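You operate a simulated robot arm through the tools that you are given. There is no shell and no other tool. Be economical: measure what you need, move in short steps, check, and stop when the job is done.

The job below is to be done with a simulated robot arm. You get a single attempt, and the scene is never put back.

JOB
Brush the slime off the orange bottle in the well with three passes.
Fine: main switch on, one press, no other pass key. Lift it on to the washer's top once the display says FINISHED. Keep hands out while it runs; leave it off. Dry hands at switches, buttons and plugs. Set down upright: what you pick out.
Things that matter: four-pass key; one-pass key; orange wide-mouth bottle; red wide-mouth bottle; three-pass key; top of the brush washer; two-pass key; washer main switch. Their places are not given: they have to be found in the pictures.

The check looks at the end state, three seconds after you hand in, the way a careful person would. Anything else that was tipped, shoved, dropped, spilled or broken makes it a failure.

ROBOT AND FRAMES
A 7-joint arm with a two-finger parallel gripper, fixed in place. Base frame: the origin is at the foot of the arm, x ahead of it, y to its left, z up; the work surface is at about z = 0.95. Lengths are in m, angles in rad, forces in N, time in s.
With the tool pointing down near the work surface it reaches from about 0.28 to 0.76 m from the base axis. Its first joint turns from -2.897 to 2.897 rad. Payload 3.91 kg.
The tool frame sits at the grasp point between the pads (the TCP): z along the fingers, y along the line on which they close. The tips reach 0.03 m beyond it. The gripper opens to 0.11 m. The fingers are 0.02 m wide and 0.01 m thick; the gripper's body (0.048 by 0.112 m) begins 0.055 m behind the TCP.
Orientation is that of the tool frame in the base frame, as a unit quaternion [w, x, y, z]. With the fingers straight down and closing along the base's y, the tool's x points along the base's -x, its y along +y and its z along -z.

CONTROLS
- The arm moves only by the tool arm_command. Its argument "commands" is a list of rows, each a list of 7 numbers: the turn, a rotation vector about the base's x, y, z in degrees, then the shift along the base's x, y, z in m, then the gripper command, from -1 (shut) to 1 (fully open), values between in proportion. In form: [[rx, ry, rz, tx, ty, tz, gripper], ...]. A call has 1 to 10 rows; each row shifts and turns the commanded pose from where the row before left it. Rows are played at 5 a second. More than 0.05 m and 0.15 rad between two rows, or a gripper value outside its range, and nothing of the call is played. Where a pose cannot be reached the arm comes as near as it can. A force on the tool above 40 N (or 10 N above the force at the start of the call, whichever is more), or a blocked arm, ends the call early, and 0.2 s more pass. Each finger travels about 0.153 m/s and halts on what it meets, pressing with about 41 N; the grip force reading is that of the motor and also rises with nothing between the fingers. The clock runs only during rows and for 0.2 s after the last one: add rows that do not move to give the fingers time. The reply holds the time, the measured pose of the TCP, the force on the tool along the base axes, the opening and the grip force, in the units named above and with some noise, with the torque about the TCP (base axes, N m) and any sound that the robot's microphone picked up.
- Cameras (640 x 400 px; columns grow to the right, rows downward): "scene" is fixed at [0.2199, 0.4994, 1.6255]; the picture's right is [-1.00, 0.00, 0.00], its down [0.00, 0.53, -0.85] and it looks along [-0.00, -0.85, -0.53] (base axes); focal length 333 px, centre (320, 200). "wrist" rides on the gripper at [0.077, 0.007, -0.114] in the tool frame; the picture's right is [-0.09, 1.00, 0.00], its down [-0.80, -0.07, -0.59] and it looks along [-0.59, -0.05, 0.80] (tool axes); focal length 270 px, centre (320, 200).
- get_image(camera): a new picture of that camera. The clock stands still meanwhile.
- lift_body(by): slides the trunk up (or, below 0, down) by that many m; the arm rides with it, the base frame stays. It gives what a move gives, with no picture.
- pixel_to_xyz(camera, pixels): there is no depth. For up to 12 entries [column, row, z] of the newest picture of that camera ("zoom" is the newest enlarged one), the place [x, y] in the base frame at which the ray of that pixel passes the height z, good to about 0.002 m. The clock stands still meanwhile.
- inspect(camera, box): a new picture of the part [left, top, right, bottom] of that camera's present view, enlarged. The clock stands still meanwhile.
- finish_job(): hands the job in; it is judged then, once.

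Work in short steps. Measure before you move; look again where a grasp or a placing could have gone wrong, and mend it. You have 80 turns and 34 pictures in all, those below and enlarged ones among them. Open the gripper and draw the arm clear of the work before you hand the job in, unless the task says otherwise; then end with one line.

The tools are called after "Request:" by a JSON object that holds its "method" and its "body". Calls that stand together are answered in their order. arm_command: Moves the arm, as the interface text tells. Its arguments: {"type":"object","properties":{"commands":{"type":"array"}},"required":["commands"]} The other tools are called the same way: lift_body (by) slides the trunk up or down; get_image (camera) takes a picture; pixel_to_xyz (camera, pixels) gives the place at which the rays of pixels pass given heights; inspect (camera, box) takes an enlarged picture of a part of a camera's view; finish_job () hands the job in.

At the start:

```text
t: 0.0
eef_pos: [0.2555, -0.3828, 1.2913]
orientation: [0.0, 0.001, 1.0, -0.001]
ft_force: [0.2, -0.8, 0.4]
torque: [0.0, -0.02, 0.0]
width: 0.11
finger_force: 0.1
trunk travel left (down, up): [-0.475, 0.135]
```

scene: 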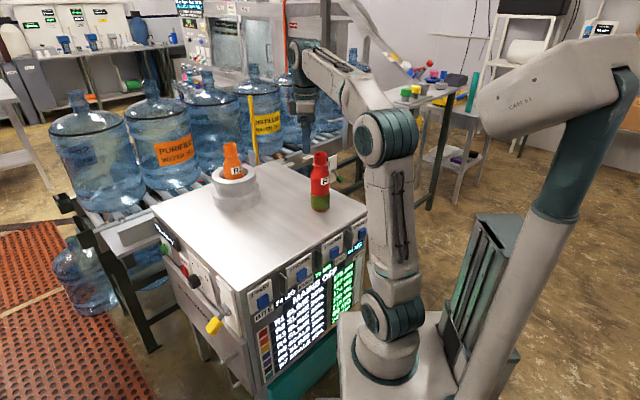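
wrist: 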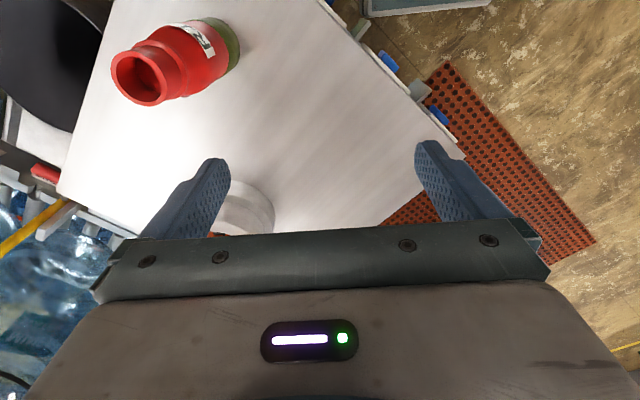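

The scene shows a washer with the orange bottle in the well around (235,185), the red bottle at (320,180), and keys and display on the near front. I enlarge the washer's front and its left side.

Request:
{"method": "inspect", "body": {"camera": "scene", "box": [230, 210, 390, 310]}}

Request:
{"method": "inspect", "body": {"camera": "scene", "box": [130, 200, 290, 300]}}

Request:
{"method": "inspect", "body": {"camera": "scene", "box": [240, 270, 370, 390]}}

```text
4.00 times, centred on (310, 260) of scene
```

zoom: 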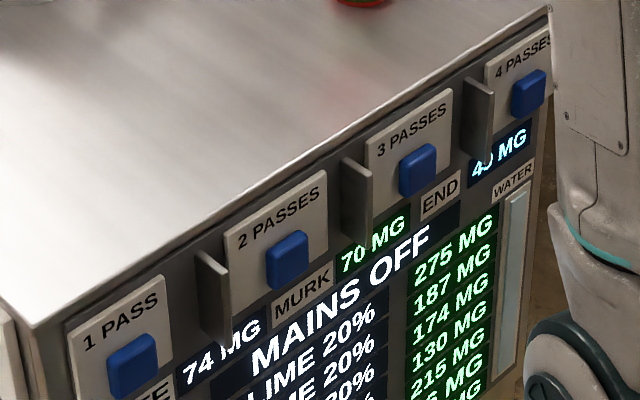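

```text
4.00 times, centred on (210, 250) of scene
```

zoom: 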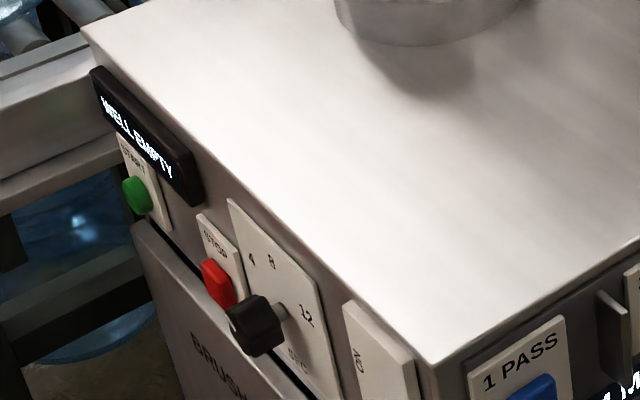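

```text
3.33 times, centred on (305, 330) of scene
```

zoom: 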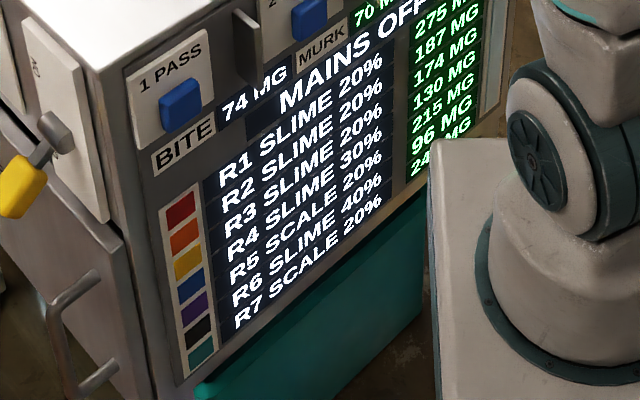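

I look closer at the bottles, the lever and the small display.

Request:
{"method": "inspect", "body": {"camera": "scene", "box": [200, 130, 350, 220]}}

Request:
{"method": "inspect", "body": {"camera": "scene", "box": [145, 215, 265, 350]}}

```text
4.27 times, centred on (275, 175) of scene
```

zoom: 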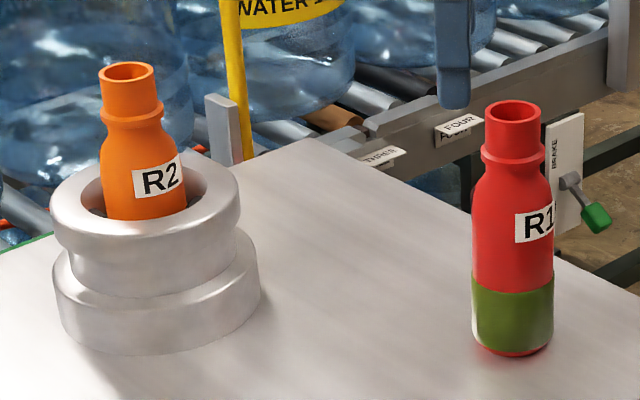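

```text
2.96 times, centred on (205, 282) of scene
```

zoom: 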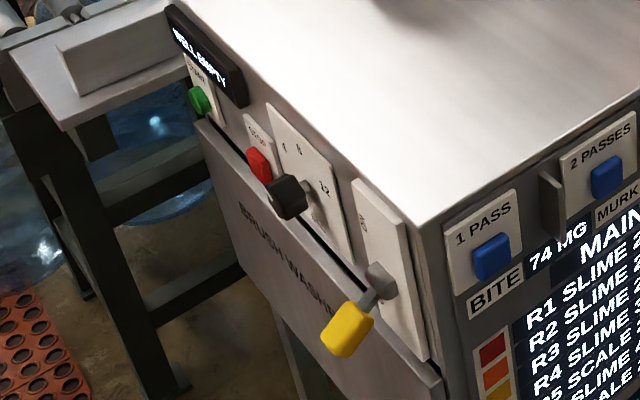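

I triangulate the washer's top: near corner at scene (238,291), red bottle base (320,207), other edge points; wrist shows the corner near (463,157) and (323,3).

Request:
{"method": "pixel_to_xyz", "body": {"camera": "scene", "pixels": [[238, 291, 0.95], [150, 205, 0.95], [368, 212, 0.95], [320, 207, 0.95], [236, 200, 0.95], [238, 291, 1.0], [368, 212, 1.0], [150, 205, 1.0]]}}

Request:
{"method": "pixel_to_xyz", "body": {"camera": "wrist", "pixels": [[463, 157, 0.95], [323, 3, 0.95], [463, 157, 1.0], [323, 3, 1.0], [213, 35, 0.95], [245, 205, 0.95]]}}

Request:
{"method": "inspect", "body": {"camera": "wrist", "box": [300, 0, 480, 170]}}

```text
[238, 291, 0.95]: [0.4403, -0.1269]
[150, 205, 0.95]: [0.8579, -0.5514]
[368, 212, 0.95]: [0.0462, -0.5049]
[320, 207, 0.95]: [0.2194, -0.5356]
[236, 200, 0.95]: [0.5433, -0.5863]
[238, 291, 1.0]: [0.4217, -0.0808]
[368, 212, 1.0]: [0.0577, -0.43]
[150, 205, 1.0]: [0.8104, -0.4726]
```

```text
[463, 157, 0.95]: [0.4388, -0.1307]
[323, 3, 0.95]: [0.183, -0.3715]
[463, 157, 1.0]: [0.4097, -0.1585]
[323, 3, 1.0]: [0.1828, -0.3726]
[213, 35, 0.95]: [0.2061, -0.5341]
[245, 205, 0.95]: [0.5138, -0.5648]
```

```text
2.35 times, centred on (390, 85) of wrist
```

zoom: 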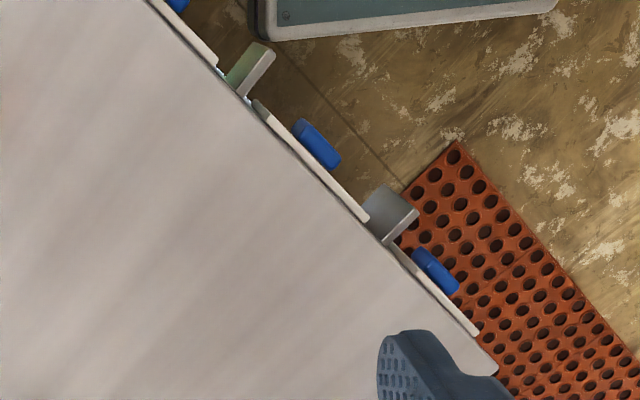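

The washer top is at z≈0.95, near corner (0.44,-0.128), faces turned 45°. The yellow lever (scene ~(214,326)) is on the side face with "ON" at its top. I move to hover outside that face and turn the tool -135° so the wrist camera faces it.

Request:
{"method": "arm_command", "body": {"commands": [[0, 0, -7.5, 0.0161, 0.0146, -0.0105, 1], [0, 0, -7.5, 0.0161, 0.0146, -0.0105, 1], [0, 0, -7.5, 0.0161, 0.0146, -0.0105, 1], [0, 0, -7.5, 0.0161, 0.0146, -0.0105, 1], [0, 0, -7.5, 0.0161, 0.0146, -0.0105, 1], [0, 0, -7.5, 0.0161, 0.0146, -0.0105, 1], [0, 0, -7.5, 0.0161, 0.0146, -0.0105, 1], [0, 0, -7.5, 0.0161, 0.0146, -0.0105, 1], [0, 0, -7.5, 0.0161, 0.0146, -0.0105, 1]]}}

```text
t: 2.0
eef_pos: [0.4017, -0.2509, 1.1946]
orientation: [0.001, 0.557, 0.831, 0.0]
ft_force: [0.1, 0.4, 0.4]
torque: [0.01, 0.03, -0.01]
width: 0.1099
finger_force: 0.1
trunk travel left (down, up): [-0.475, 0.135]
```

The arm follows well; I continue with the second half.

Request:
{"method": "arm_command", "body": {"commands": [[0, 0, -7.5, 0.0175, 0.0156, -0.0105, 1], [0, 0, -7.5, 0.0175, 0.0156, -0.0105, 1], [0, 0, -7.5, 0.0175, 0.0156, -0.0105, 1], [0, 0, -7.5, 0.0175, 0.0156, -0.0105, 1], [0, 0, -7.5, 0.0175, 0.0156, -0.0105, 1], [0, 0, -7.5, 0.0175, 0.0156, -0.0105, 1], [0, 0, -7.5, 0.0175, 0.0156, -0.0105, 1], [0, 0, -7.5, 0.0175, 0.0156, -0.0105, 1], [0, 0, -7.5, 0.0175, 0.0156, -0.0105, 1]]}}

Request:
{"method": "get_image", "body": {"camera": "wrist"}}

```text
t: 4.0
eef_pos: [0.5572, -0.1083, 1.1028]
orientation: [0.001, 0.924, 0.383, -0.001]
ft_force: [0.1, 0.0, -0.1]
torque: [0.01, -0.02, -0.03]
width: 0.1099
finger_force: 0.1
trunk travel left (down, up): [-0.475, 0.135]
```

```text
25 pictures are left
```

wrist: 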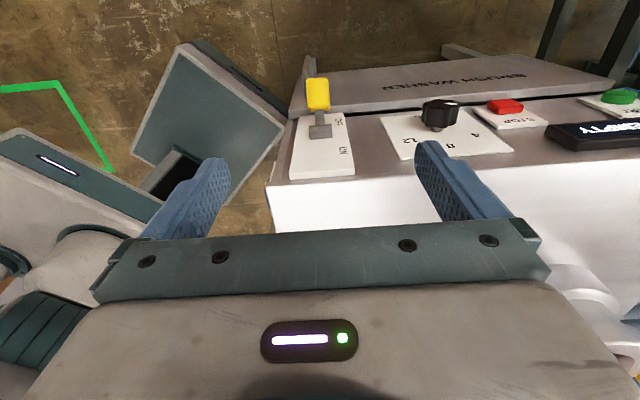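

Lever's yellow grip at wrist (318,94), base (320,128), plate corners (290,178),(354,176). I triangulate against the scene camera.

Request:
{"method": "pixel_to_xyz", "body": {"camera": "wrist", "pixels": [[318, 94, 0.76], [318, 94, 0.79], [318, 94, 0.82], [318, 94, 0.85], [320, 130, 0.82], [320, 130, 0.85], [269, 185, 0.95], [560, 146, 0.95], [300, 92, 0.79], [330, 92, 0.79]]}}

Request:
{"method": "pixel_to_xyz", "body": {"camera": "scene", "pixels": [[214, 326, 0.76], [214, 326, 0.79], [214, 326, 0.82], [214, 326, 0.85], [223.6, 309, 0.82], [223.6, 309, 0.85]]}}

Request:
{"method": "inspect", "body": {"camera": "wrist", "box": [260, 50, 400, 200]}}

```text
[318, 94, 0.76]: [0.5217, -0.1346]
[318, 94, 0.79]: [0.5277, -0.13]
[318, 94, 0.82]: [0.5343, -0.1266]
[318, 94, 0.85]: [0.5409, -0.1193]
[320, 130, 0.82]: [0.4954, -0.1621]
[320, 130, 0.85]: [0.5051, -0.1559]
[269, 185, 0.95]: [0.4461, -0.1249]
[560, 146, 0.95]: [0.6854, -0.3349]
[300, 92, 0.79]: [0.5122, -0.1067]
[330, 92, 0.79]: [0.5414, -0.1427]
```

```text
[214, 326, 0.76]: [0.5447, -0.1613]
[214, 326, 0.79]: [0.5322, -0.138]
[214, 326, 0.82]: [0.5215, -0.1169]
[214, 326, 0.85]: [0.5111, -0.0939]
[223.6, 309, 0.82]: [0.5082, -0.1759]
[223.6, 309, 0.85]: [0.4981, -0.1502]
```

```text
2.67 times, centred on (330, 125) of wrist
```

zoom: 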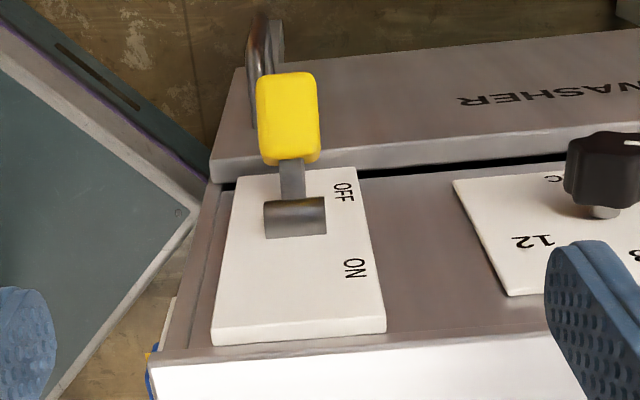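

The grip triangulates to about (0.530,-0.131,0.797), pivot about (0.502,-0.159,0.84), OFF below and ON above. I move above it with fingers part open and descend to z≈0.88.

Request:
{"method": "arm_command", "body": {"commands": [[0, 0, 0, -0.014, -0.0115, -0.03, 0.3], [0, 0, 0, -0.0137, -0.0112, -0.04, 0.3], [0, 0, 0, 0, 0, -0.04, 0.3], [0, 0, 0, 0, 0, -0.04, 0.3], [0, 0, 0, 0, 0, -0.04, 0.3], [0, 0, 0, 0, 0, -0.03, 0.3], [0, 0, 0, 0, 0, 0, 0.3]]}}

Request:
{"method": "get_image", "body": {"camera": "wrist"}}

```text
t: 5.6
eef_pos: [0.531, -0.1348, 0.8831]
orientation: [0.0, 0.924, 0.383, 0.0]
ft_force: [-0.3, 0.0, -0.4]
torque: [0.0, 0.01, 0.0]
width: 0.0715
finger_force: 0.0
trunk travel left (down, up): [-0.475, 0.135]
```

```text
23 pictures are left
```

wrist: 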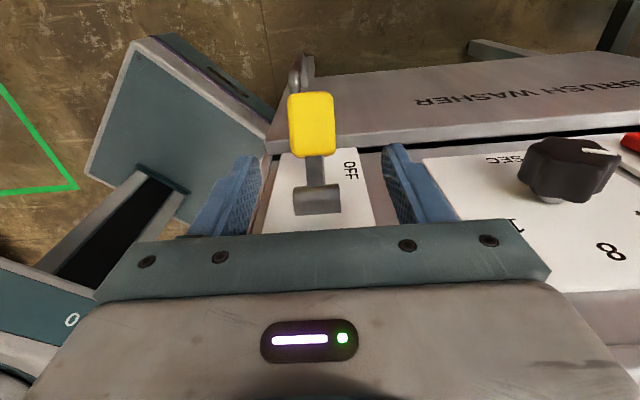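

Grip centre is now at wrist (312,125), pivot at (316,203), both between the fingers. I measure again from this pose.

Request:
{"method": "pixel_to_xyz", "body": {"camera": "wrist", "pixels": [[312, 125, 0.77], [312, 125, 0.79], [312, 125, 0.81], [312, 125, 0.83], [316, 200, 0.82], [316, 200, 0.84], [316, 200, 0.86]]}}

```text
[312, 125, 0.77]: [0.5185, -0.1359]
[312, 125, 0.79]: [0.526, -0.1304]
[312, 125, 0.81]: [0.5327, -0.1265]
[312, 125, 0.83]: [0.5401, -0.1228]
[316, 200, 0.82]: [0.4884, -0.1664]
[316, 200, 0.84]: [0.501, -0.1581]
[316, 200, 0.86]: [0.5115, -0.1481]
```

Confirmed near (0.529,-0.129,0.80). I shift slightly, lower to z≈0.805 and close on the grip.

Request:
{"method": "arm_command", "body": {"commands": [[0, 0, 0, -0.002, 0.005, -0.03, 0.3], [0, 0, 0, 0, 0, -0.03, 0.3], [0, 0, 0, 0, 0, -0.018, 0.3], [0, 0, 0, 0, 0, 0, 0.0], [0, 0, 0, 0, 0, 0, -0.3], [0, 0, 0, 0, 0, 0, -0.5], [0, 0, 0, 0, 0, 0, -0.5]]}}

```text
t: 7.2
eef_pos: [0.5305, -0.1286, 0.8042]
orientation: [0.0, 0.924, 0.383, 0.0]
ft_force: [0.4, -0.4, -4.6]
torque: [0.06, -0.31, 0.01]
width: 0.0341
finger_force: 44.6
trunk travel left (down, up): [-0.475, 0.135]
```

The grip is held at 0.034 m. I swing it up along the arc about the pivot, in steps, watching force.

Request:
{"method": "arm_command", "body": {"commands": [[0, 0, 0, 0.0051, 0.005, 0.0105, -0.5], [0, 0, 0, 0.0033, 0.0032, 0.0116, -0.5], [0, 0, 0, 0.0013, 0.0013, 0.0144, -0.5], [0, 0, 0, -0.0013, -0.0013, 0.0144, -0.5], [0, 0, 0, -0.004, -0.0039, 0.0134, -0.5], [0, 0, 0, -0.005, -0.0049, 0.0092, -0.5], [0, 0, 0, 0, 0, 0, -0.5]]}}

```text
t: 8.8
eef_pos: [0.5307, -0.1279, 0.8778]
orientation: [0.001, 0.924, 0.382, 0.001]
ft_force: [16.9, 11.6, -1.7]
torque: [0.89, -0.48, -0.15]
width: 0.0335
finger_force: 45.0
trunk travel left (down, up): [-0.475, 0.135]
heard: click
```

A click was heard. I open the fingers and look at the scene.

Request:
{"method": "arm_command", "body": {"commands": [[0, 0, 0, 0, 0, 0, 0.0], [0, 0, 0, 0, 0, 0, 0.3], [0, 0, 0, 0, 0, 0, 0.3]]}}

Request:
{"method": "get_image", "body": {"camera": "scene"}}

```text
t: 9.6
eef_pos: [0.5268, -0.1295, 0.8772]
orientation: [0.001, 0.924, 0.382, 0.0]
ft_force: [0.0, -0.1, 0.0]
torque: [0.01, 0.0, 0.01]
width: 0.0716
finger_force: 0.0
trunk travel left (down, up): [-0.475, 0.135]
```

```text
22 pictures are left
```

scene: 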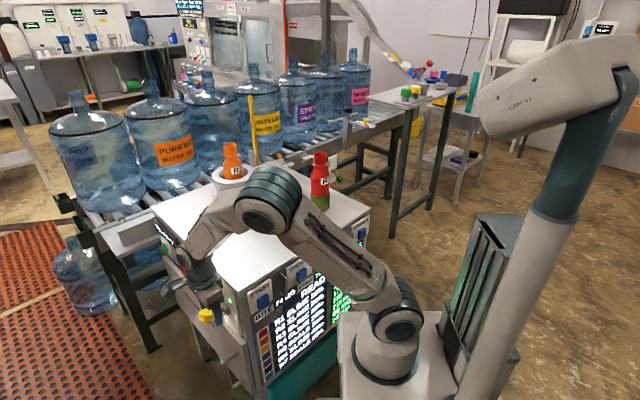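

The display changed to READY-like text and the lever is up. I lift straight out, then turn back +90° and move before the keys.

Request:
{"method": "arm_command", "body": {"commands": [[0, 0, 0, 0, 0, 0.04, 0.3], [0, 0, 0, 0, 0, 0.045, 0.3], [0, 0, 0, 0, 0, 0.045, 0.3], [0, 0, 0, 0, 0, 0.045, 0.3], [0, 0, 0, 0, 0, 0.045, 0.3], [0, 0, 7.5, -0.03, -0.0165, 0, 0.3], [0, 0, 7.5, -0.031, -0.0165, 0, 0], [0, 0, 7.5, -0.031, -0.0165, 0, -0.5], [0, 0, 7.5, -0.031, -0.0165, 0, -1], [0, 0, 7.5, -0.031, -0.0165, 0, -1]]}}

Request:
{"method": "arm_command", "body": {"commands": [[0, 0, 7.5, -0.031, -0.0165, 0, -1], [0, 0, 7.5, -0.031, -0.0165, 0, -1], [0, 0, 7.5, -0.031, -0.0165, 0, -1], [0, 0, 7.5, -0.031, -0.0165, 0, -1], [0, 0, 7.5, -0.031, -0.0165, 0, -1], [0, 0, 7.5, -0.031, -0.0165, 0, -1], [0, 0, 7.5, -0.031, -0.0165, 0, -1]]}}

Request:
{"method": "get_image", "body": {"camera": "wrist"}}

Request:
{"method": "get_image", "body": {"camera": "scene"}}

```text
t: 11.8
eef_pos: [0.3726, -0.2128, 1.0979]
orientation: [-0.001, 0.751, 0.66, 0.0]
ft_force: [-1.1, 0.2, -0.5]
torque: [0.01, -0.01, 0.0]
width: 0.0
finger_force: 37.9
trunk travel left (down, up): [-0.475, 0.135]
```

```text
t: 13.4
eef_pos: [0.1581, -0.3277, 1.0952]
orientation: [-0.002, 0.383, 0.924, 0.0]
ft_force: [-0.2, 0.1, 1.0]
torque: [0.01, -0.01, -0.02]
width: 0.0001
finger_force: 37.7
trunk travel left (down, up): [-0.475, 0.135]
```

```text
21 pictures are left
```

wrist: 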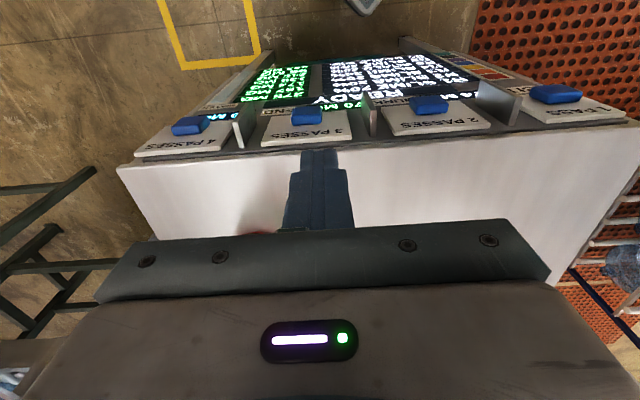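

```text
20 pictures are left
```

scene: 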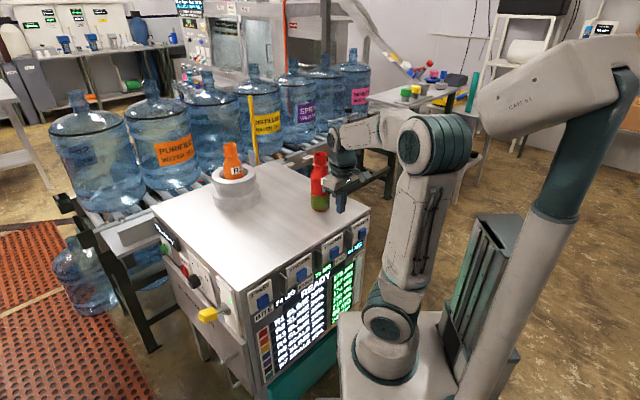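

READY is shown. The 3-pass key is at wrist (307,116) and scene (334.5,252.5); I triangulate it along with edge points, and read the side display.

Request:
{"method": "pixel_to_xyz", "body": {"camera": "wrist", "pixels": [[307, 116, 0.87], [307, 116, 0.885], [307, 116, 0.9], [118, 167, 0.95], [634, 124, 0.95], [429, 104, 0.885], [188, 125, 0.885], [376, 115, 0.9], [243, 132, 0.9], [308, 145, 0.92]]}}

Request:
{"method": "pixel_to_xyz", "body": {"camera": "scene", "pixels": [[334.5, 252.5, 0.87], [334.5, 252.5, 0.885], [334.5, 252.5, 0.9]]}}

Request:
{"method": "inspect", "body": {"camera": "scene", "box": [140, 210, 370, 350]}}

Request:
{"method": "inspect", "body": {"camera": "wrist", "box": [220, 60, 420, 180]}}

```text
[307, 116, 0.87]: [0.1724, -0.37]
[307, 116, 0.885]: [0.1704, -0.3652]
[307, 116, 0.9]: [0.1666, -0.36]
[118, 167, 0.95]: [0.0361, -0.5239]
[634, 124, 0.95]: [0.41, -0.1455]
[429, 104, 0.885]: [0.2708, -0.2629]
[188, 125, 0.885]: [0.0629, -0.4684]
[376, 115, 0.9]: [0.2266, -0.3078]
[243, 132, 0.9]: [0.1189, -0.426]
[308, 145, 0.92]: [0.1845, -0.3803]
```

```text
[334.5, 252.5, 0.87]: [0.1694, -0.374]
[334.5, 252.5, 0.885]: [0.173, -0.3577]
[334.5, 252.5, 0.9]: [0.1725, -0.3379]
```

```text
2.78 times, centred on (255, 280) of scene
```

zoom: 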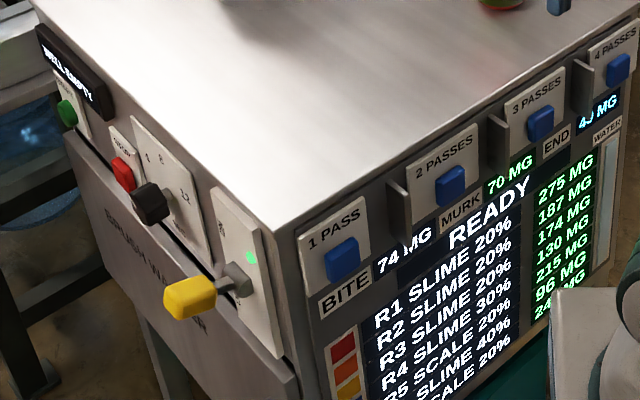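

```text
3.20 times, centred on (320, 120) of wrist
```

zoom: 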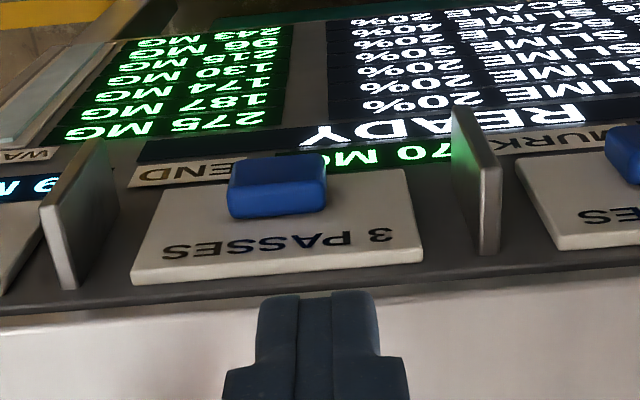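

The lever's lamp is green and READY shows; the 3-pass button centre is about (0.171,-0.367,0.877), sticking out ~15 mm. I tilt the closed fingertips 16° toward the face and descend to just in front of it.

Request:
{"method": "arm_command", "body": {"commands": [[-5.66, -5.66, 0, -0.0078, -0.0052, 0, -1], [-5.66, -5.66, 0, -0.0078, -0.0053, 0, -1], [0, 0, 0, 0, 0, -0.04, -1], [0, 0, 0, 0, 0, -0.04, -1], [0, 0, 0, 0, 0, -0.04, -1], [0, 0, 0, 0, 0, -0.04, -1], [0, 0, 0, 0, 0, -0.03, -1], [0, 0, 0, 0, 0, 0, -1]]}}

Request:
{"method": "get_image", "body": {"camera": "wrist"}}

```text
t: 15.2
eef_pos: [0.143, -0.3369, 0.9069]
orientation: [0.128, 0.38, 0.915, -0.053]
ft_force: [0.5, -0.1, 1.3]
torque: [0.02, 0.01, 0.02]
width: 0.0
finger_force: 37.7
trunk travel left (down, up): [-0.475, 0.135]
```

```text
17 pictures are left
```

wrist: 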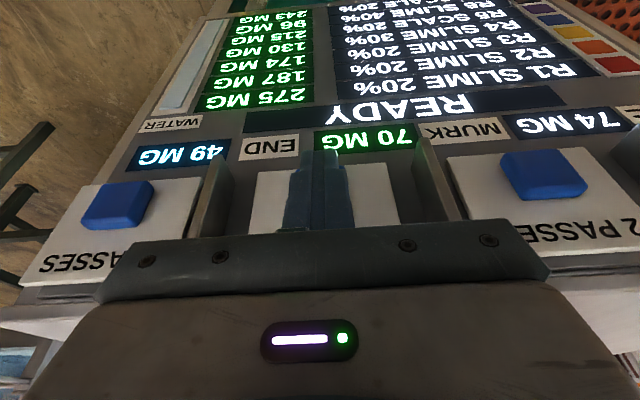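

The fingertips cover the 3-pass button, midway between the 4-pass (118,205) and 2-pass (543,175) keys. I push toward the face in small steps.

Request:
{"method": "arm_command", "body": {"commands": [[0, 0, 0, 0.0035, -0.0035, 0, -1], [0, 0, 0, 0.0035, -0.0035, 0, -1], [0, 0, 0, 0.0035, -0.0035, 0, -1], [0, 0, 0, 0.0021, -0.0021, 0, -1]]}}

```text
t: 16.2
eef_pos: [0.1544, -0.3489, 0.9072]
orientation: [0.129, 0.38, 0.914, -0.053]
ft_force: [0.4, -0.4, -1.0]
torque: [0.02, 0.04, -0.03]
width: 0.0002
finger_force: 37.2
trunk travel left (down, up): [-0.475, 0.135]
```

No contact yet; I go on in 2 mm steps.

Request:
{"method": "arm_command", "body": {"commands": [[0, 0, 0, 0.0014, -0.0014, 0, -1], [0, 0, 0, 0.0014, -0.0014, 0, -1], [0, 0, 0, 0.0014, -0.0014, 0, -1]]}}

```text
t: 17.0
eef_pos: [0.1566, -0.3545, 0.9074]
orientation: [0.129, 0.38, 0.914, -0.054]
ft_force: [-2.1, 5.0, -0.2]
torque: [0.16, 0.05, 0.04]
width: 0.0
finger_force: 37.9
trunk travel left (down, up): [-0.475, 0.135]
heard: click
```

A click with 5 N of force: pressed. I back straight off, without touching anything else, and look at the display.

Request:
{"method": "arm_command", "body": {"commands": [[0, 0, 0, -0.007, 0.007, 0, -1], [0, 0, 0, -0.014, 0.014, 0, -1], [0, 0, 0, 0, 0, 0.04, -1], [0, 0, 0, 0, 0, 0.04, -1], [0, 0, 0, 0, 0, 0.04, -1], [5.66, 5.66, 0, 0, 0, 0.04, -1], [5.66, 5.66, 0, 0, 0, 0.03, -1]]}}

Request:
{"method": "inspect", "body": {"camera": "scene", "box": [140, 130, 400, 350]}}

```text
t: 18.6
eef_pos: [0.1361, -0.3343, 1.0968]
orientation: [-0.001, 0.383, 0.924, 0.0]
ft_force: [0.5, -0.1, 0.4]
torque: [-0.01, 0.03, -0.02]
width: 0.0
finger_force: 38.0
trunk travel left (down, up): [-0.475, 0.135]
```

```text
1.82 times, centred on (270, 240) of scene
```

zoom: 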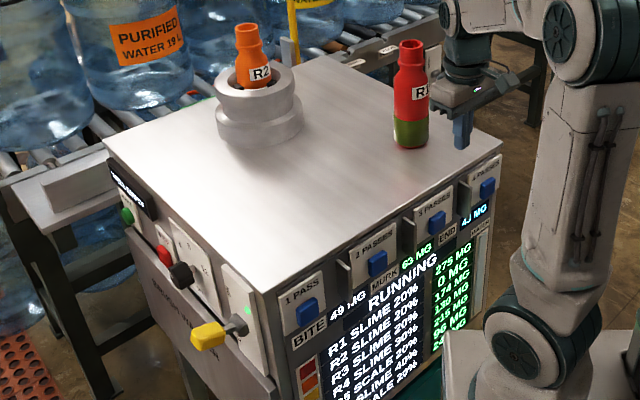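

RUNNING is displayed. While it runs I go back (far from the well) to hover over the lever.

Request:
{"method": "arm_command", "body": {"commands": [[0, 0, -7.5, 0.032, 0.017, 0, -1], [0, 0, -7.5, 0.0326, 0.017, 0, -1], [0, 0, -7.5, 0.0326, 0.017, 0, -1], [0, 0, -7.5, 0.0326, 0.017, 0, -0.5], [0, 0, -7.5, 0.0326, 0.017, 0, 0], [0, 0, -7.5, 0.0326, 0.017, 0, 0.3], [0, 0, -7.5, 0.0326, 0.017, 0, 0.3], [0, 0, -7.5, 0.0326, 0.017, 0, 0.3], [0, 0, -7.5, 0.0326, 0.017, 0, 0.3], [0, 0, -7.5, 0.0326, 0.017, 0, 0.3]]}}

Request:
{"method": "arm_command", "body": {"commands": [[0, 0, -7.5, 0.0326, 0.017, 0, 0.3], [0, 0, -7.5, 0.0326, 0.017, 0, 0.3], [0, 0, 0, 0, 0, 0, 0.3], [0, 0, 0, 0, 0, 0, 0.3], [0, 0, 0, 0, 0, 0, 0.3], [0, 0, 0, 0, 0, 0, 0.3]]}}

Request:
{"method": "get_image", "body": {"camera": "wrist"}}

Request:
{"method": "get_image", "body": {"camera": "scene"}}

```text
t: 20.8
eef_pos: [0.4637, -0.1635, 1.0969]
orientation: [0.001, 0.867, 0.499, 0.0]
ft_force: [0.7, -0.5, 0.3]
torque: [0.03, -0.01, 0.0]
width: 0.0714
finger_force: 0.0
trunk travel left (down, up): [-0.475, 0.135]
```

```text
t: 22.2
eef_pos: [0.5283, -0.1274, 1.0967]
orientation: [0.0, 0.924, 0.382, 0.0]
ft_force: [0.5, -1.3, 0.8]
torque: [0.01, -0.01, -0.02]
width: 0.0715
finger_force: 0.1
trunk travel left (down, up): [-0.475, 0.135]
```

```text
15 pictures are left
```

wrist: 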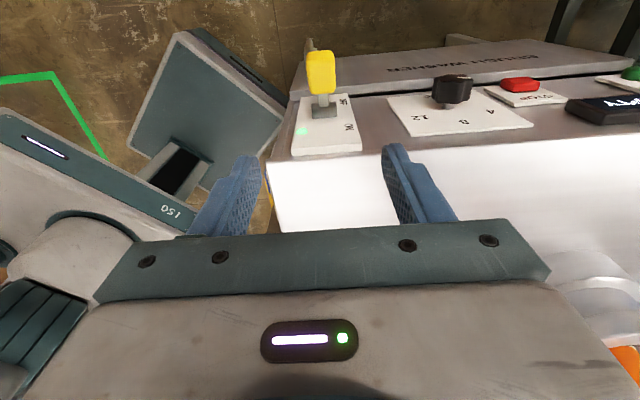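

```text
14 pictures are left
```

scene: 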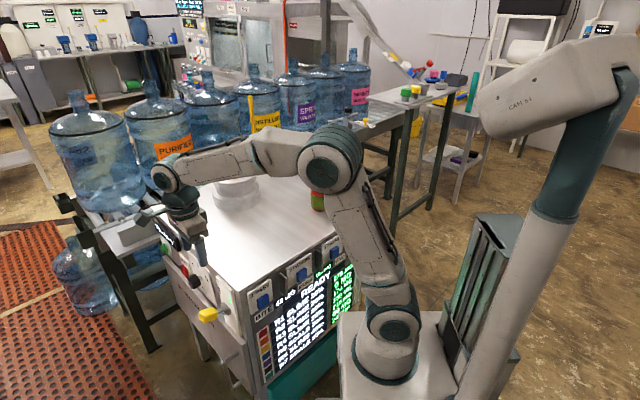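

The display text appears to have changed; I enlarge it.

Request:
{"method": "inspect", "body": {"camera": "scene", "box": [240, 240, 360, 340]}}

```text
4.00 times, centred on (300, 290) of scene
```

zoom: 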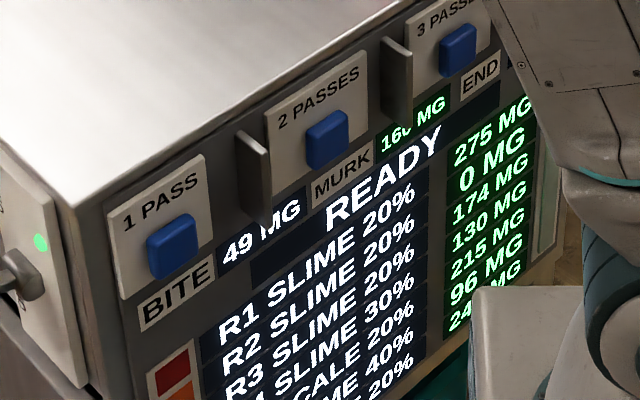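

It reads READY with R2 at 0 MG; FINISHED isn't shown at this moment. I wait 2 s and read again, looking at the well and side display too.

Request:
{"method": "arm_command", "body": {"commands": [[0, 0, 0, 0, 0, 0, 0.3], [0, 0, 0, 0, 0, 0, 0.3], [0, 0, 0, 0, 0, 0, 0.3], [0, 0, 0, 0, 0, 0, 0.3], [0, 0, 0, 0, 0, 0, 0.3], [0, 0, 0, 0, 0, 0, 0.3], [0, 0, 0, 0, 0, 0, 0.3], [0, 0, 0, 0, 0, 0, 0.3], [0, 0, 0, 0, 0, 0, 0.3], [0, 0, 0, 0, 0, 0, 0.3]]}}

Request:
{"method": "inspect", "body": {"camera": "scene", "box": [230, 220, 370, 340]}}

Request:
{"method": "inspect", "body": {"camera": "wrist", "box": [260, 40, 640, 180]}}

```text
t: 24.4
eef_pos: [0.5278, -0.1267, 1.0977]
orientation: [0.001, 0.924, 0.382, 0.0]
ft_force: [0.5, -0.1, 0.4]
torque: [0.05, -0.01, -0.04]
width: 0.0717
finger_force: 0.1
trunk travel left (down, up): [-0.475, 0.135]
```

```text
3.33 times, centred on (300, 280) of scene
```

zoom: 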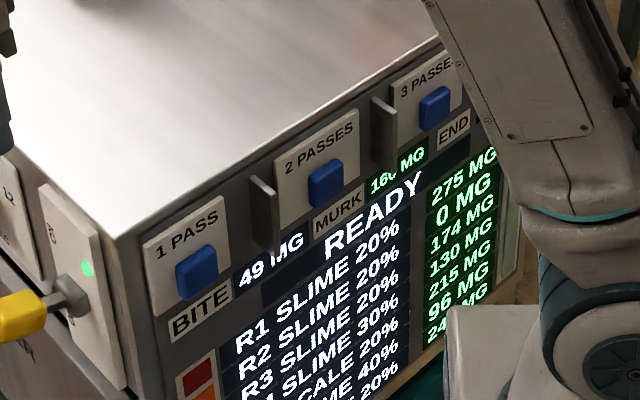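

```text
1.68 times, centred on (450, 110) of wrist
```

zoom: 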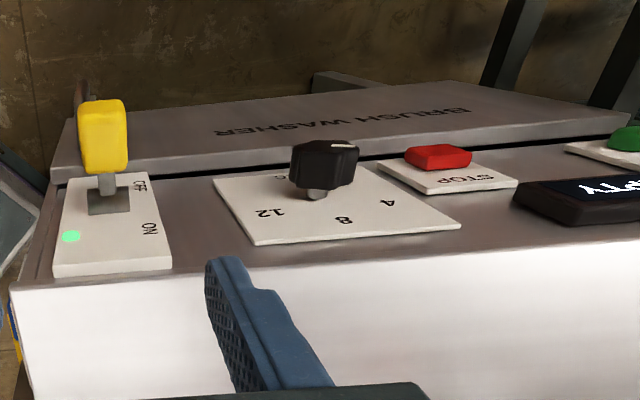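

READY stays, with R2 down from 187 to 0 MG and BITE 74→49, which fits a completed three-pass run. To be sure before switching off, I wait 4 s more and look once more at both displays.

Request:
{"method": "arm_command", "body": {"commands": [[0, 0, 0, 0, 0, 0, 0.3], [0, 0, 0, 0, 0, 0, 0.3], [0, 0, 0, 0, 0, 0, 0.3], [0, 0, 0, 0, 0, 0, 0.3], [0, 0, 0, 0, 0, 0, 0.3], [0, 0, 0, 0, 0, 0, 0.3], [0, 0, 0, 0, 0, 0, 0.3], [0, 0, 0, 0, 0, 0, 0.3], [0, 0, 0, 0, 0, 0, 0.3], [0, 0, 0, 0, 0, 0, 0.3]]}}

Request:
{"method": "arm_command", "body": {"commands": [[0, 0, 0, 0, 0, 0, 0.3], [0, 0, 0, 0, 0, 0, 0.3], [0, 0, 0, 0, 0, 0, 0.3], [0, 0, 0, 0, 0, 0, 0.3], [0, 0, 0, 0, 0, 0, 0.3], [0, 0, 0, 0, 0, 0, 0.3], [0, 0, 0, 0, 0, 0, 0.3], [0, 0, 0, 0, 0, 0, 0.3], [0, 0, 0, 0, 0, 0, 0.3], [0, 0, 0, 0, 0, 0, 0.3]]}}

Request:
{"method": "inspect", "body": {"camera": "scene", "box": [140, 130, 380, 340]}}

```text
t: 26.6
eef_pos: [0.5283, -0.1271, 1.0963]
orientation: [0.0, 0.924, 0.382, 0.001]
ft_force: [-1.2, -0.3, 0.3]
torque: [0.02, 0.01, -0.01]
width: 0.0715
finger_force: 0.1
trunk travel left (down, up): [-0.475, 0.135]
```

```text
t: 28.8
eef_pos: [0.5285, -0.1268, 1.0971]
orientation: [0.0, 0.924, 0.382, 0.0]
ft_force: [0.0, 0.2, 0.3]
torque: [0.01, 0.02, 0.0]
width: 0.0717
finger_force: 0.0
trunk travel left (down, up): [-0.475, 0.135]
```

```text
1.90 times, centred on (260, 235) of scene
```

zoom: 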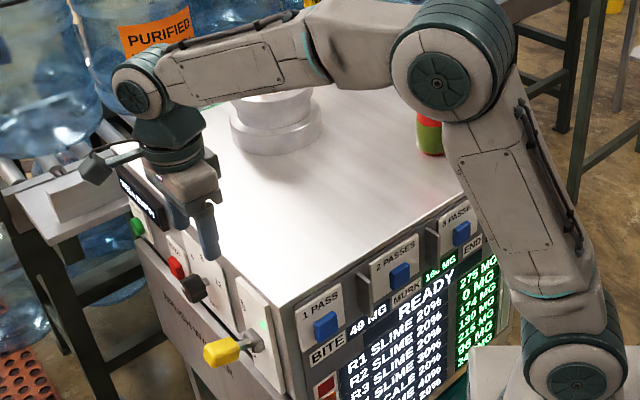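

Nothing more changes; the run is over. I locate the lever's grip now: wrist (321,72), scene (207.5,315).

Request:
{"method": "pixel_to_xyz", "body": {"camera": "wrist", "pixels": [[321, 72, 0.82], [321, 72, 0.85], [321, 72, 0.88]]}}

Request:
{"method": "pixel_to_xyz", "body": {"camera": "scene", "pixels": [[207.5, 315, 0.82], [207.5, 315, 0.85], [207.5, 315, 0.88]]}}

```text
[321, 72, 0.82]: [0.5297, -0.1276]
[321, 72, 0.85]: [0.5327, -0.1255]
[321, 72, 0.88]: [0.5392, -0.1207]
```

```text
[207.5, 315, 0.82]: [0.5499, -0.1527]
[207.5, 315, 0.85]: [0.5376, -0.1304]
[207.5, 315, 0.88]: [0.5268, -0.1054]
```

The ON grip sits near (0.535,-0.125,0.856). I descend around it, still with dry hands, and close.

Request:
{"method": "arm_command", "body": {"commands": [[0, 0, 0, 0.0065, 0.002, -0.04, 0.3], [0, 0, 0, 0, 0, -0.045, 0.3], [0, 0, 0, 0, 0, -0.045, 0.3], [0, 0, 0, 0, 0, -0.045, 0.3], [0, 0, 0, 0, 0, -0.04, 0.3], [0, 0, 0, 0, 0, -0.024, 0.3], [0, 0, 0, 0, 0, 0, 0.0], [0, 0, 0, 0, 0, 0, -0.3], [0, 0, 0, 0, 0, 0, -0.5], [0, 0, 0, 0, 0, 0, -0.5]]}}

```text
t: 31.0
eef_pos: [0.5334, -0.1237, 0.8563]
orientation: [-0.001, 0.924, 0.383, -0.001]
ft_force: [-16.7, 12.7, -8.5]
torque: [-0.15, -0.75, 0.34]
width: 0.0338
finger_force: 45.0
trunk travel left (down, up): [-0.475, 0.135]
```

Gripped at 0.034 m. I swing it down along the arc.

Request:
{"method": "arm_command", "body": {"commands": [[0, 0, 0, 0.001, 0.003, -0.011, -0.5], [0, 0, 0, 0.0005, 0.0005, -0.012, -0.5], [0, 0, 0, 0, 0, -0.012, -0.5], [0, 0, 0, -0.003, -0.003, -0.012, -0.5], [0, 0, 0, -0.004, -0.004, -0.012, -0.5], [0, 0, 0, 0, 0, 0, -0.5]]}}

```text
t: 32.4
eef_pos: [0.5299, -0.128, 0.7999]
orientation: [0.001, 0.924, 0.383, 0.001]
ft_force: [11.0, 21.1, 10.0]
torque: [-0.72, 1.22, -0.01]
width: 0.0339
finger_force: 45.1
trunk travel left (down, up): [-0.475, 0.135]
heard: click
```

A click; the lever is down. I release, lift out, and check.

Request:
{"method": "arm_command", "body": {"commands": [[0, 0, 0, 0, 0, 0, 0.0], [0, 0, 0, 0, 0, 0, 0.3], [0, 0, 0, 0, 0, 0, 0.3], [0, 0, 0, 0, 0, 0.04, 0.3], [0, 0, 0, 0, 0, 0.045, 0.3], [0, 0, 0, 0, 0, 0.05, 0.3], [0, 0, 0, 0, 0, 0.05, 0.3], [0, 0, 0, 0, 0, 0.05, 0.3], [0, 0, 0, 0, 0, 0.05, 0.5], [0, 0, 0, 0, 0, 0.05, 0.5]]}}

Request:
{"method": "get_image", "body": {"camera": "scene"}}

```text
t: 34.6
eef_pos: [0.5291, -0.132, 1.1352]
orientation: [0.001, 0.924, 0.382, 0.0]
ft_force: [1.0, -0.5, -0.4]
torque: [-0.01, 0.0, -0.01]
width: 0.0824
finger_force: 0.1
trunk travel left (down, up): [-0.475, 0.135]
```

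```text
9 pictures are left
```

scene: 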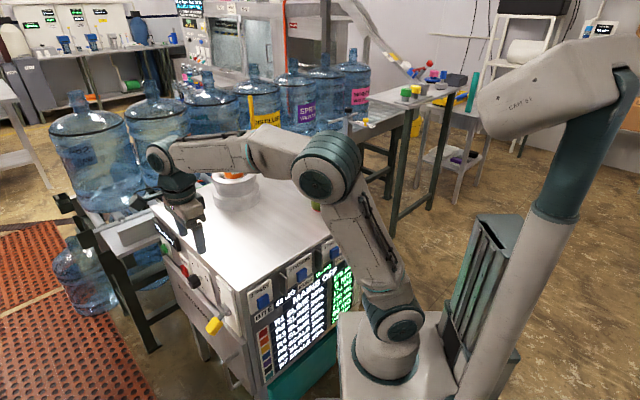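

MAINS OFF is shown again, so the switch is off. Now I turn back +90° and rise toward the well to view the orange bottle from the wrist.

Request:
{"method": "arm_command", "body": {"commands": [[0, 0, 7.5, 0, 0, 0.04, 1], [0, 0, 7.5, 0, 0, 0.04, 1], [0, 0, 7.5, 0, 0, 0.04, 1], [0, 0, 7.5, -0.01, -0.03, 0.015, 1], [0, 0, 7.5, -0.01, -0.03, 0.0, 1], [0, 0, 7.5, -0.01, -0.03, 0, 1], [0, 0, 7.5, -0.01, -0.03, 0, 1], [0, 0, 7.5, -0.01, -0.03, 0, 1], [0, 0, 7.5, -0.01, -0.03, 0, 1], [0, 0, 7.5, -0.01, -0.03, 0, 1]]}}

Request:
{"method": "arm_command", "body": {"commands": [[0, 0, 7.5, -0.01, -0.03, 0, 1], [0, 0, 7.5, -0.01, -0.03, 0, 1], [0, 0, 0, 0, 0, 0, 1]]}}

Request:
{"method": "get_image", "body": {"camera": "wrist"}}

```text
t: 36.8
eef_pos: [0.4601, -0.3416, 1.2696]
orientation: [-0.001, 0.501, 0.866, 0.0]
ft_force: [-0.4, 0.4, 0.5]
torque: [0.03, -0.02, 0.01]
width: 0.1101
finger_force: 0.1
trunk travel left (down, up): [-0.475, 0.135]
```

```text
t: 37.6
eef_pos: [0.4394, -0.4005, 1.2695]
orientation: [0.0, 0.383, 0.924, 0.0]
ft_force: [-1.3, -0.4, 0.3]
torque: [0.01, 0.01, 0.0]
width: 0.1104
finger_force: 0.1
trunk travel left (down, up): [-0.475, 0.135]
```

```text
8 pictures are left
```

wrist: 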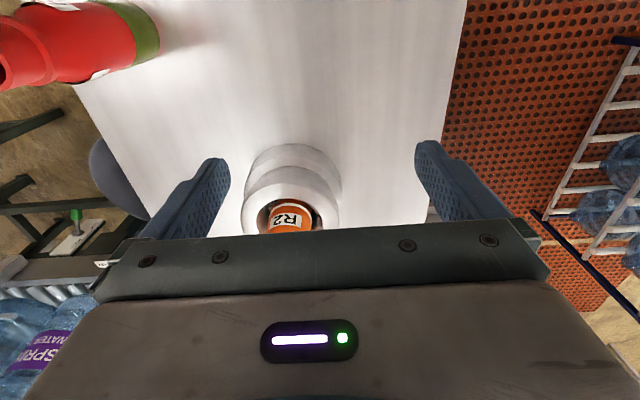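

The collar shows at wrist columns 243–340, top ring around row 210; I measure its points.

Request:
{"method": "pixel_to_xyz", "body": {"camera": "wrist", "pixels": [[294, 145, 0.985], [243, 212, 1.034], [340, 212, 1.034], [291, 168, 1.034], [247, 178, 0.985], [342, 178, 0.985], [290, 212, 1.034], [290, 212, 1.08]]}}

Request:
{"method": "pixel_to_xyz", "body": {"camera": "scene", "pixels": [[229.8, 144.6, 1.14], [229.8, 144.6, 1.155], [229.8, 144.6, 1.17], [234, 176, 1.02], [234, 176, 1.034], [234, 176, 1.05], [320.2, 154.4, 1.155], [320, 205, 0.95]]}}

```text
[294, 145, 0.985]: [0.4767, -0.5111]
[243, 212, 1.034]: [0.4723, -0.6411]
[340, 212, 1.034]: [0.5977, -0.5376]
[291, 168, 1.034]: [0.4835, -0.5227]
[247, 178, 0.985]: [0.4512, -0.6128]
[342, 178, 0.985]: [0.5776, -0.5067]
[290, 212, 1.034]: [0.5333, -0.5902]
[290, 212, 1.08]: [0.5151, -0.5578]
```

```text
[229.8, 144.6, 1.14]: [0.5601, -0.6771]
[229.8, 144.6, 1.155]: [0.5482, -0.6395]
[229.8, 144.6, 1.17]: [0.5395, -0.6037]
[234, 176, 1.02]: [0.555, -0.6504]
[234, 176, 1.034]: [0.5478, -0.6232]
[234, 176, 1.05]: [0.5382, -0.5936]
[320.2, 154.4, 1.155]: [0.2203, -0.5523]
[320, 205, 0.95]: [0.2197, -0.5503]
```

The well centre is about (0.536,-0.58), 0.79 m out, bottle mouth about z 1.18, collar top about 1.055. To reach it and clear its neck, I'll grip the body from the side: I tilt the tool 70° outward here, high above everything, and shift into line with the bottle.

Request:
{"method": "arm_command", "body": {"commands": [[-5.5, -5.5, 0, -0.0047, -0.0047, 0, 1], [-5.5, -5.5, 0, -0.0047, -0.0047, 0, 1], [-5.5, -5.5, 0, -0.0047, -0.0047, 0, 1], [-5.5, -5.5, 0, -0.0047, -0.0047, 0, 1], [-5.5, -5.5, 0, -0.0047, -0.0047, 0, 1], [-5.5, -5.5, 0, -0.0047, -0.0047, 0, 1], [-5.5, -5.5, 0, -0.0047, -0.0047, 0, 1], [-5.5, -5.5, 0, -0.0047, -0.0047, 0, 1], [-5.5, -5.5, 0, -0.0047, -0.0047, 0, 1], [0, 0, 0, 0, 0, 0, 1]]}}

```text
t: 39.8
eef_pos: [0.3976, -0.4403, 1.2688]
orientation: [0.519, 0.316, 0.765, -0.213]
ft_force: [-0.1, 0.3, 0.2]
torque: [0.01, 0.0, -0.01]
width: 0.1102
finger_force: 0.0
out of reach, approached as far as the arm can: row 9
trunk travel left (down, up): [-0.475, 0.135]
```

Tilt reached 68°, near a limit. I look from the wrist.

Request:
{"method": "get_image", "body": {"camera": "wrist"}}

```text
7 pictures are left
```

wrist: 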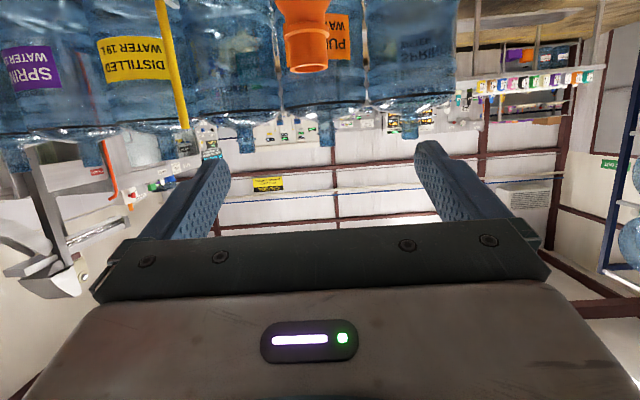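

The bottle's mouth shows (upside down) at wrist (306,66). I intersect that ray at likely heights.

Request:
{"method": "pixel_to_xyz", "body": {"camera": "wrist", "pixels": [[306, 66, 1.16], [306, 66, 1.17], [306, 66, 1.18], [306, 66, 1.19], [285, 66, 1.18], [328, 66, 1.18], [306, 28, 1.14], [306, 28, 1.15]]}}

```text
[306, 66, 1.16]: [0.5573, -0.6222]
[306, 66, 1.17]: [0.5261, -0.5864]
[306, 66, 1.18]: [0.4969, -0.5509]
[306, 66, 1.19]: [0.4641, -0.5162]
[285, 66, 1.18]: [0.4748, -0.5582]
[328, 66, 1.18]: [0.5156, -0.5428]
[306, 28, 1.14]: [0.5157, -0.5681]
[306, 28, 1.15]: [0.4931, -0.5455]
```

Combining views: bottle axis ≈(0.53,-0.592), mouth z≈1.17, in line after a 14 mm sideways shift. I move to just short of it at z≈1.09.

Request:
{"method": "arm_command", "body": {"commands": [[0, 0, 0, 0.0132, -0.0172, -0.0358, 1], [0, 0, 0, 0.0132, -0.0172, -0.0358, 1], [0, 0, 0, 0.0132, -0.0172, -0.0358, 1], [0, 0, 0, 0.0132, -0.0172, -0.0358, 1], [0, 0, 0, 0.0132, -0.0172, -0.0358, 1], [0, 0, 0, 0, 0, 0, 1]]}}

Request:
{"method": "get_image", "body": {"camera": "wrist"}}

```text
t: 41.2
eef_pos: [0.4652, -0.5287, 1.0914]
orientation: [0.53, 0.315, 0.756, -0.22]
ft_force: [0.0, 0.3, -1.5]
torque: [-0.02, 0.01, -0.06]
width: 0.1099
finger_force: 0.1
trunk travel left (down, up): [-0.475, 0.135]
```

```text
6 pictures are left
```

wrist: 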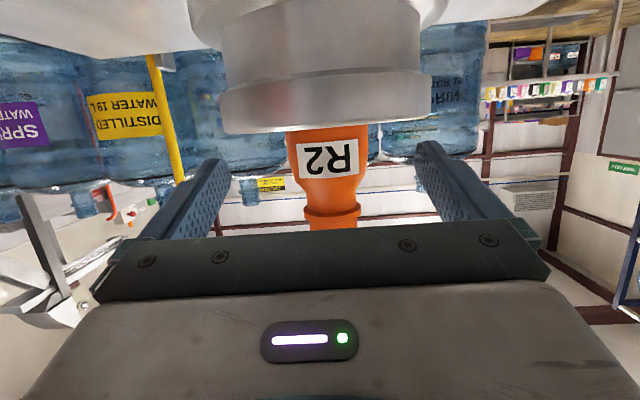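

The bottle body spans columns 287–367 at row 140, nearly centred; collar rim at row 131, shoulder at ~185. I check heights and position by rays.

Request:
{"method": "pixel_to_xyz", "body": {"camera": "wrist", "pixels": [[327, 131, 1.04], [327, 131, 1.05], [327, 131, 1.06], [328, 155, 1.07], [328, 155, 1.08], [328, 155, 1.09], [330, 183, 1.1], [330, 183, 1.11], [287, 140, 1.07], [367, 140, 1.07]]}}

```text
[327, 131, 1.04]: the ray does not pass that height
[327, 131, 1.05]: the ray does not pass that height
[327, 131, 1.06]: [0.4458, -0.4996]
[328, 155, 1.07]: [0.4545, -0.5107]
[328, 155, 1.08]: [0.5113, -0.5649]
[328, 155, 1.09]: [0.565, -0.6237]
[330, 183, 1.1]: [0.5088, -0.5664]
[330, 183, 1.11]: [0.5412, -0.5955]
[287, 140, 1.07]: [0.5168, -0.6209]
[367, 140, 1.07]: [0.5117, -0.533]
```

Collar top ≈1.061, straight body 1.061–1.10, so TCP at 1.09 clears the collar by about a centimetre. I advance 75 mm around the bottle and look.

Request:
{"method": "arm_command", "body": {"commands": [[0, 0, 0, 0.0197, -0.0157, 0, 1], [0, 0, 0, 0.0177, -0.0177, 0, 1], [0, 0, 0, 0.0177, -0.0177, -0.001, 1], [0, 0, 0, 0, 0, 0, 1]]}}

Request:
{"method": "get_image", "body": {"camera": "wrist"}}

```text
t: 42.2
eef_pos: [0.5214, -0.5776, 1.0897]
orientation: [0.53, 0.314, 0.757, -0.22]
ft_force: [-0.5, 0.1, 0.6]
torque: [-0.01, -0.02, 0.01]
width: 0.1101
finger_force: 0.1
trunk travel left (down, up): [-0.475, 0.135]
```

```text
5 pictures are left
```

wrist: 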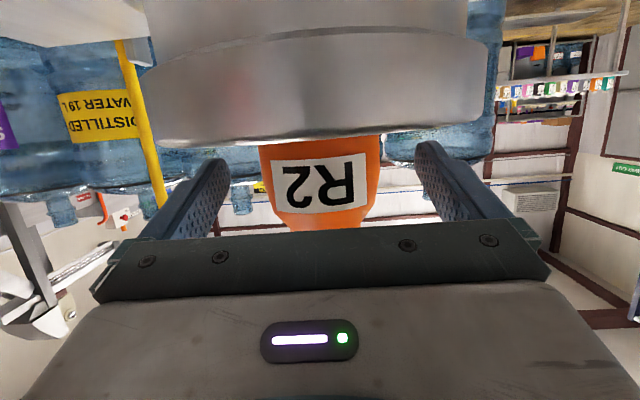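

Bottle is centred (260–381) between the fingers; parallax puts its axis ≈15 mm further on. I advance 14 mm and close.

Request:
{"method": "arm_command", "body": {"commands": [[0, 0, 0, 0.01, -0.01, 0, 1], [0, 0, 0, 0, 0, 0, 0.6], [0, 0, 0, 0, 0, 0, 0.3], [0, 0, 0, 0, 0, 0, 0.1], [0, 0, 0, 0, 0, 0, -0.1], [0, 0, 0, 0, 0, 0, -0.1]]}}

```text
t: 43.6
eef_pos: [0.531, -0.5886, 1.0894]
orientation: [0.53, 0.315, 0.756, -0.22]
ft_force: [0.7, -0.3, 0.1]
torque: [0.03, 0.02, 0.0]
width: 0.0664
finger_force: 40.1
trunk travel left (down, up): [-0.475, 0.135]
```

Gripped at 0.066 m. I lift straight up, first gently.

Request:
{"method": "arm_command", "body": {"commands": [[0, 0, 0, 0, 0, 0.015, -0.2], [0, 0, 0, 0, 0, 0.025, -0.2], [0, 0, 0, 0, 0, 0.03, -0.2], [0, 0, 0, 0, 0, 0.03, -0.2], [0, 0, 0, 0, 0, 0.03, -0.2], [0, 0, 0, 0, 0, 0.02, -0.2], [0, 0, 0, 0, 0, 0, -0.2]]}}

Request:
{"method": "get_image", "body": {"camera": "scene"}}

```text
t: 45.2
eef_pos: [0.5298, -0.5859, 1.2394]
orientation: [0.53, 0.314, 0.757, -0.219]
ft_force: [-0.8, 0.1, -1.4]
torque: [0.02, 0.02, 0.0]
width: 0.0665
finger_force: 41.2
trunk travel left (down, up): [-0.475, 0.135]
```

```text
4 pictures are left
```

scene: 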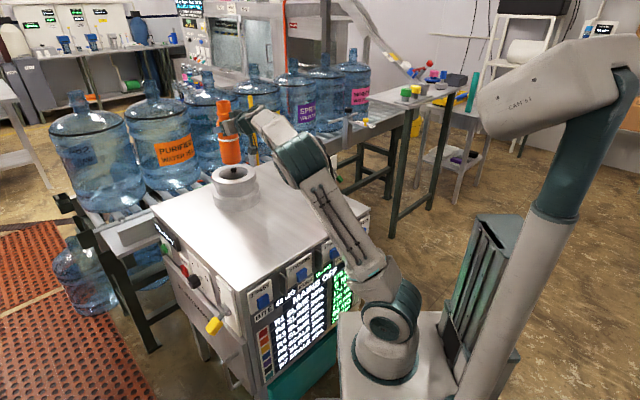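

The orange bottle is out, clean and upright, base about z 1.11, above the collar. I carry it to about (0.46,-0.43) on the open washer top and lower partway.

Request:
{"method": "arm_command", "body": {"commands": [[0, 0, 0, -0.01, 0.022, 0, -0.2], [0, 0, 0, -0.015, 0.0335, 0, -0.2], [0, 0, 0, -0.015, 0.0335, 0, -0.2], [0, 0, 0, -0.015, 0.0335, 0, -0.2], [0, 0, 0, -0.015, 0.0335, 0, -0.2], [0, 0, 0, 0, 0, -0.03, -0.2], [0, 0, 0, 0, 0, -0.04, -0.2], [0, 0, 0, 0, 0, -0.04, -0.2], [0, 0, 0, 0, 0, -0.02, -0.2], [0, 0, 0, 0, 0, 0, -0.2]]}}

Request:
{"method": "inspect", "body": {"camera": "scene", "box": [170, 110, 350, 270]}}

```text
t: 47.4
eef_pos: [0.4583, -0.4318, 1.1097]
orientation: [0.53, 0.314, 0.756, -0.22]
ft_force: [-0.2, 0.7, -0.2]
torque: [0.01, 0.0, 0.0]
width: 0.0664
finger_force: 40.8
trunk travel left (down, up): [-0.475, 0.135]
```

```text
2.50 times, centred on (260, 190) of scene
```

zoom: 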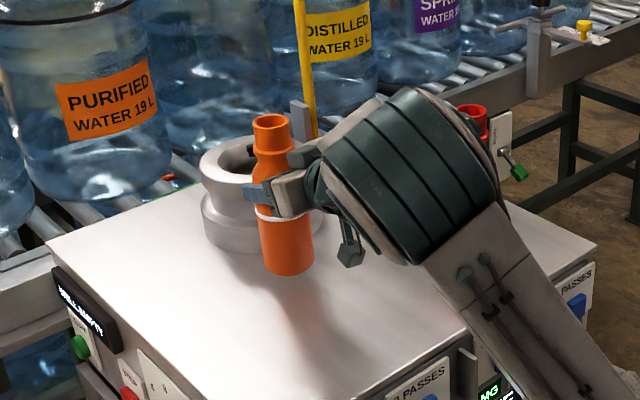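

Upright and clear of the collar. I lower slowly until contact.

Request:
{"method": "arm_command", "body": {"commands": [[0, 0, 0, 0, 0, -0.01, -0.2], [0, 0, 0, 0, 0, -0.01, -0.2], [0, 0, 0, 0, 0, -0.004, -0.2], [0, 0, 0, 0, 0, 0, -0.2]]}}

```text
t: 48.4
eef_pos: [0.4597, -0.432, 1.085]
orientation: [0.53, 0.314, 0.756, -0.22]
ft_force: [-0.2, 0.2, -0.8]
torque: [0.03, -0.01, -0.02]
width: 0.0665
finger_force: 41.3
trunk travel left (down, up): [-0.475, 0.135]
```

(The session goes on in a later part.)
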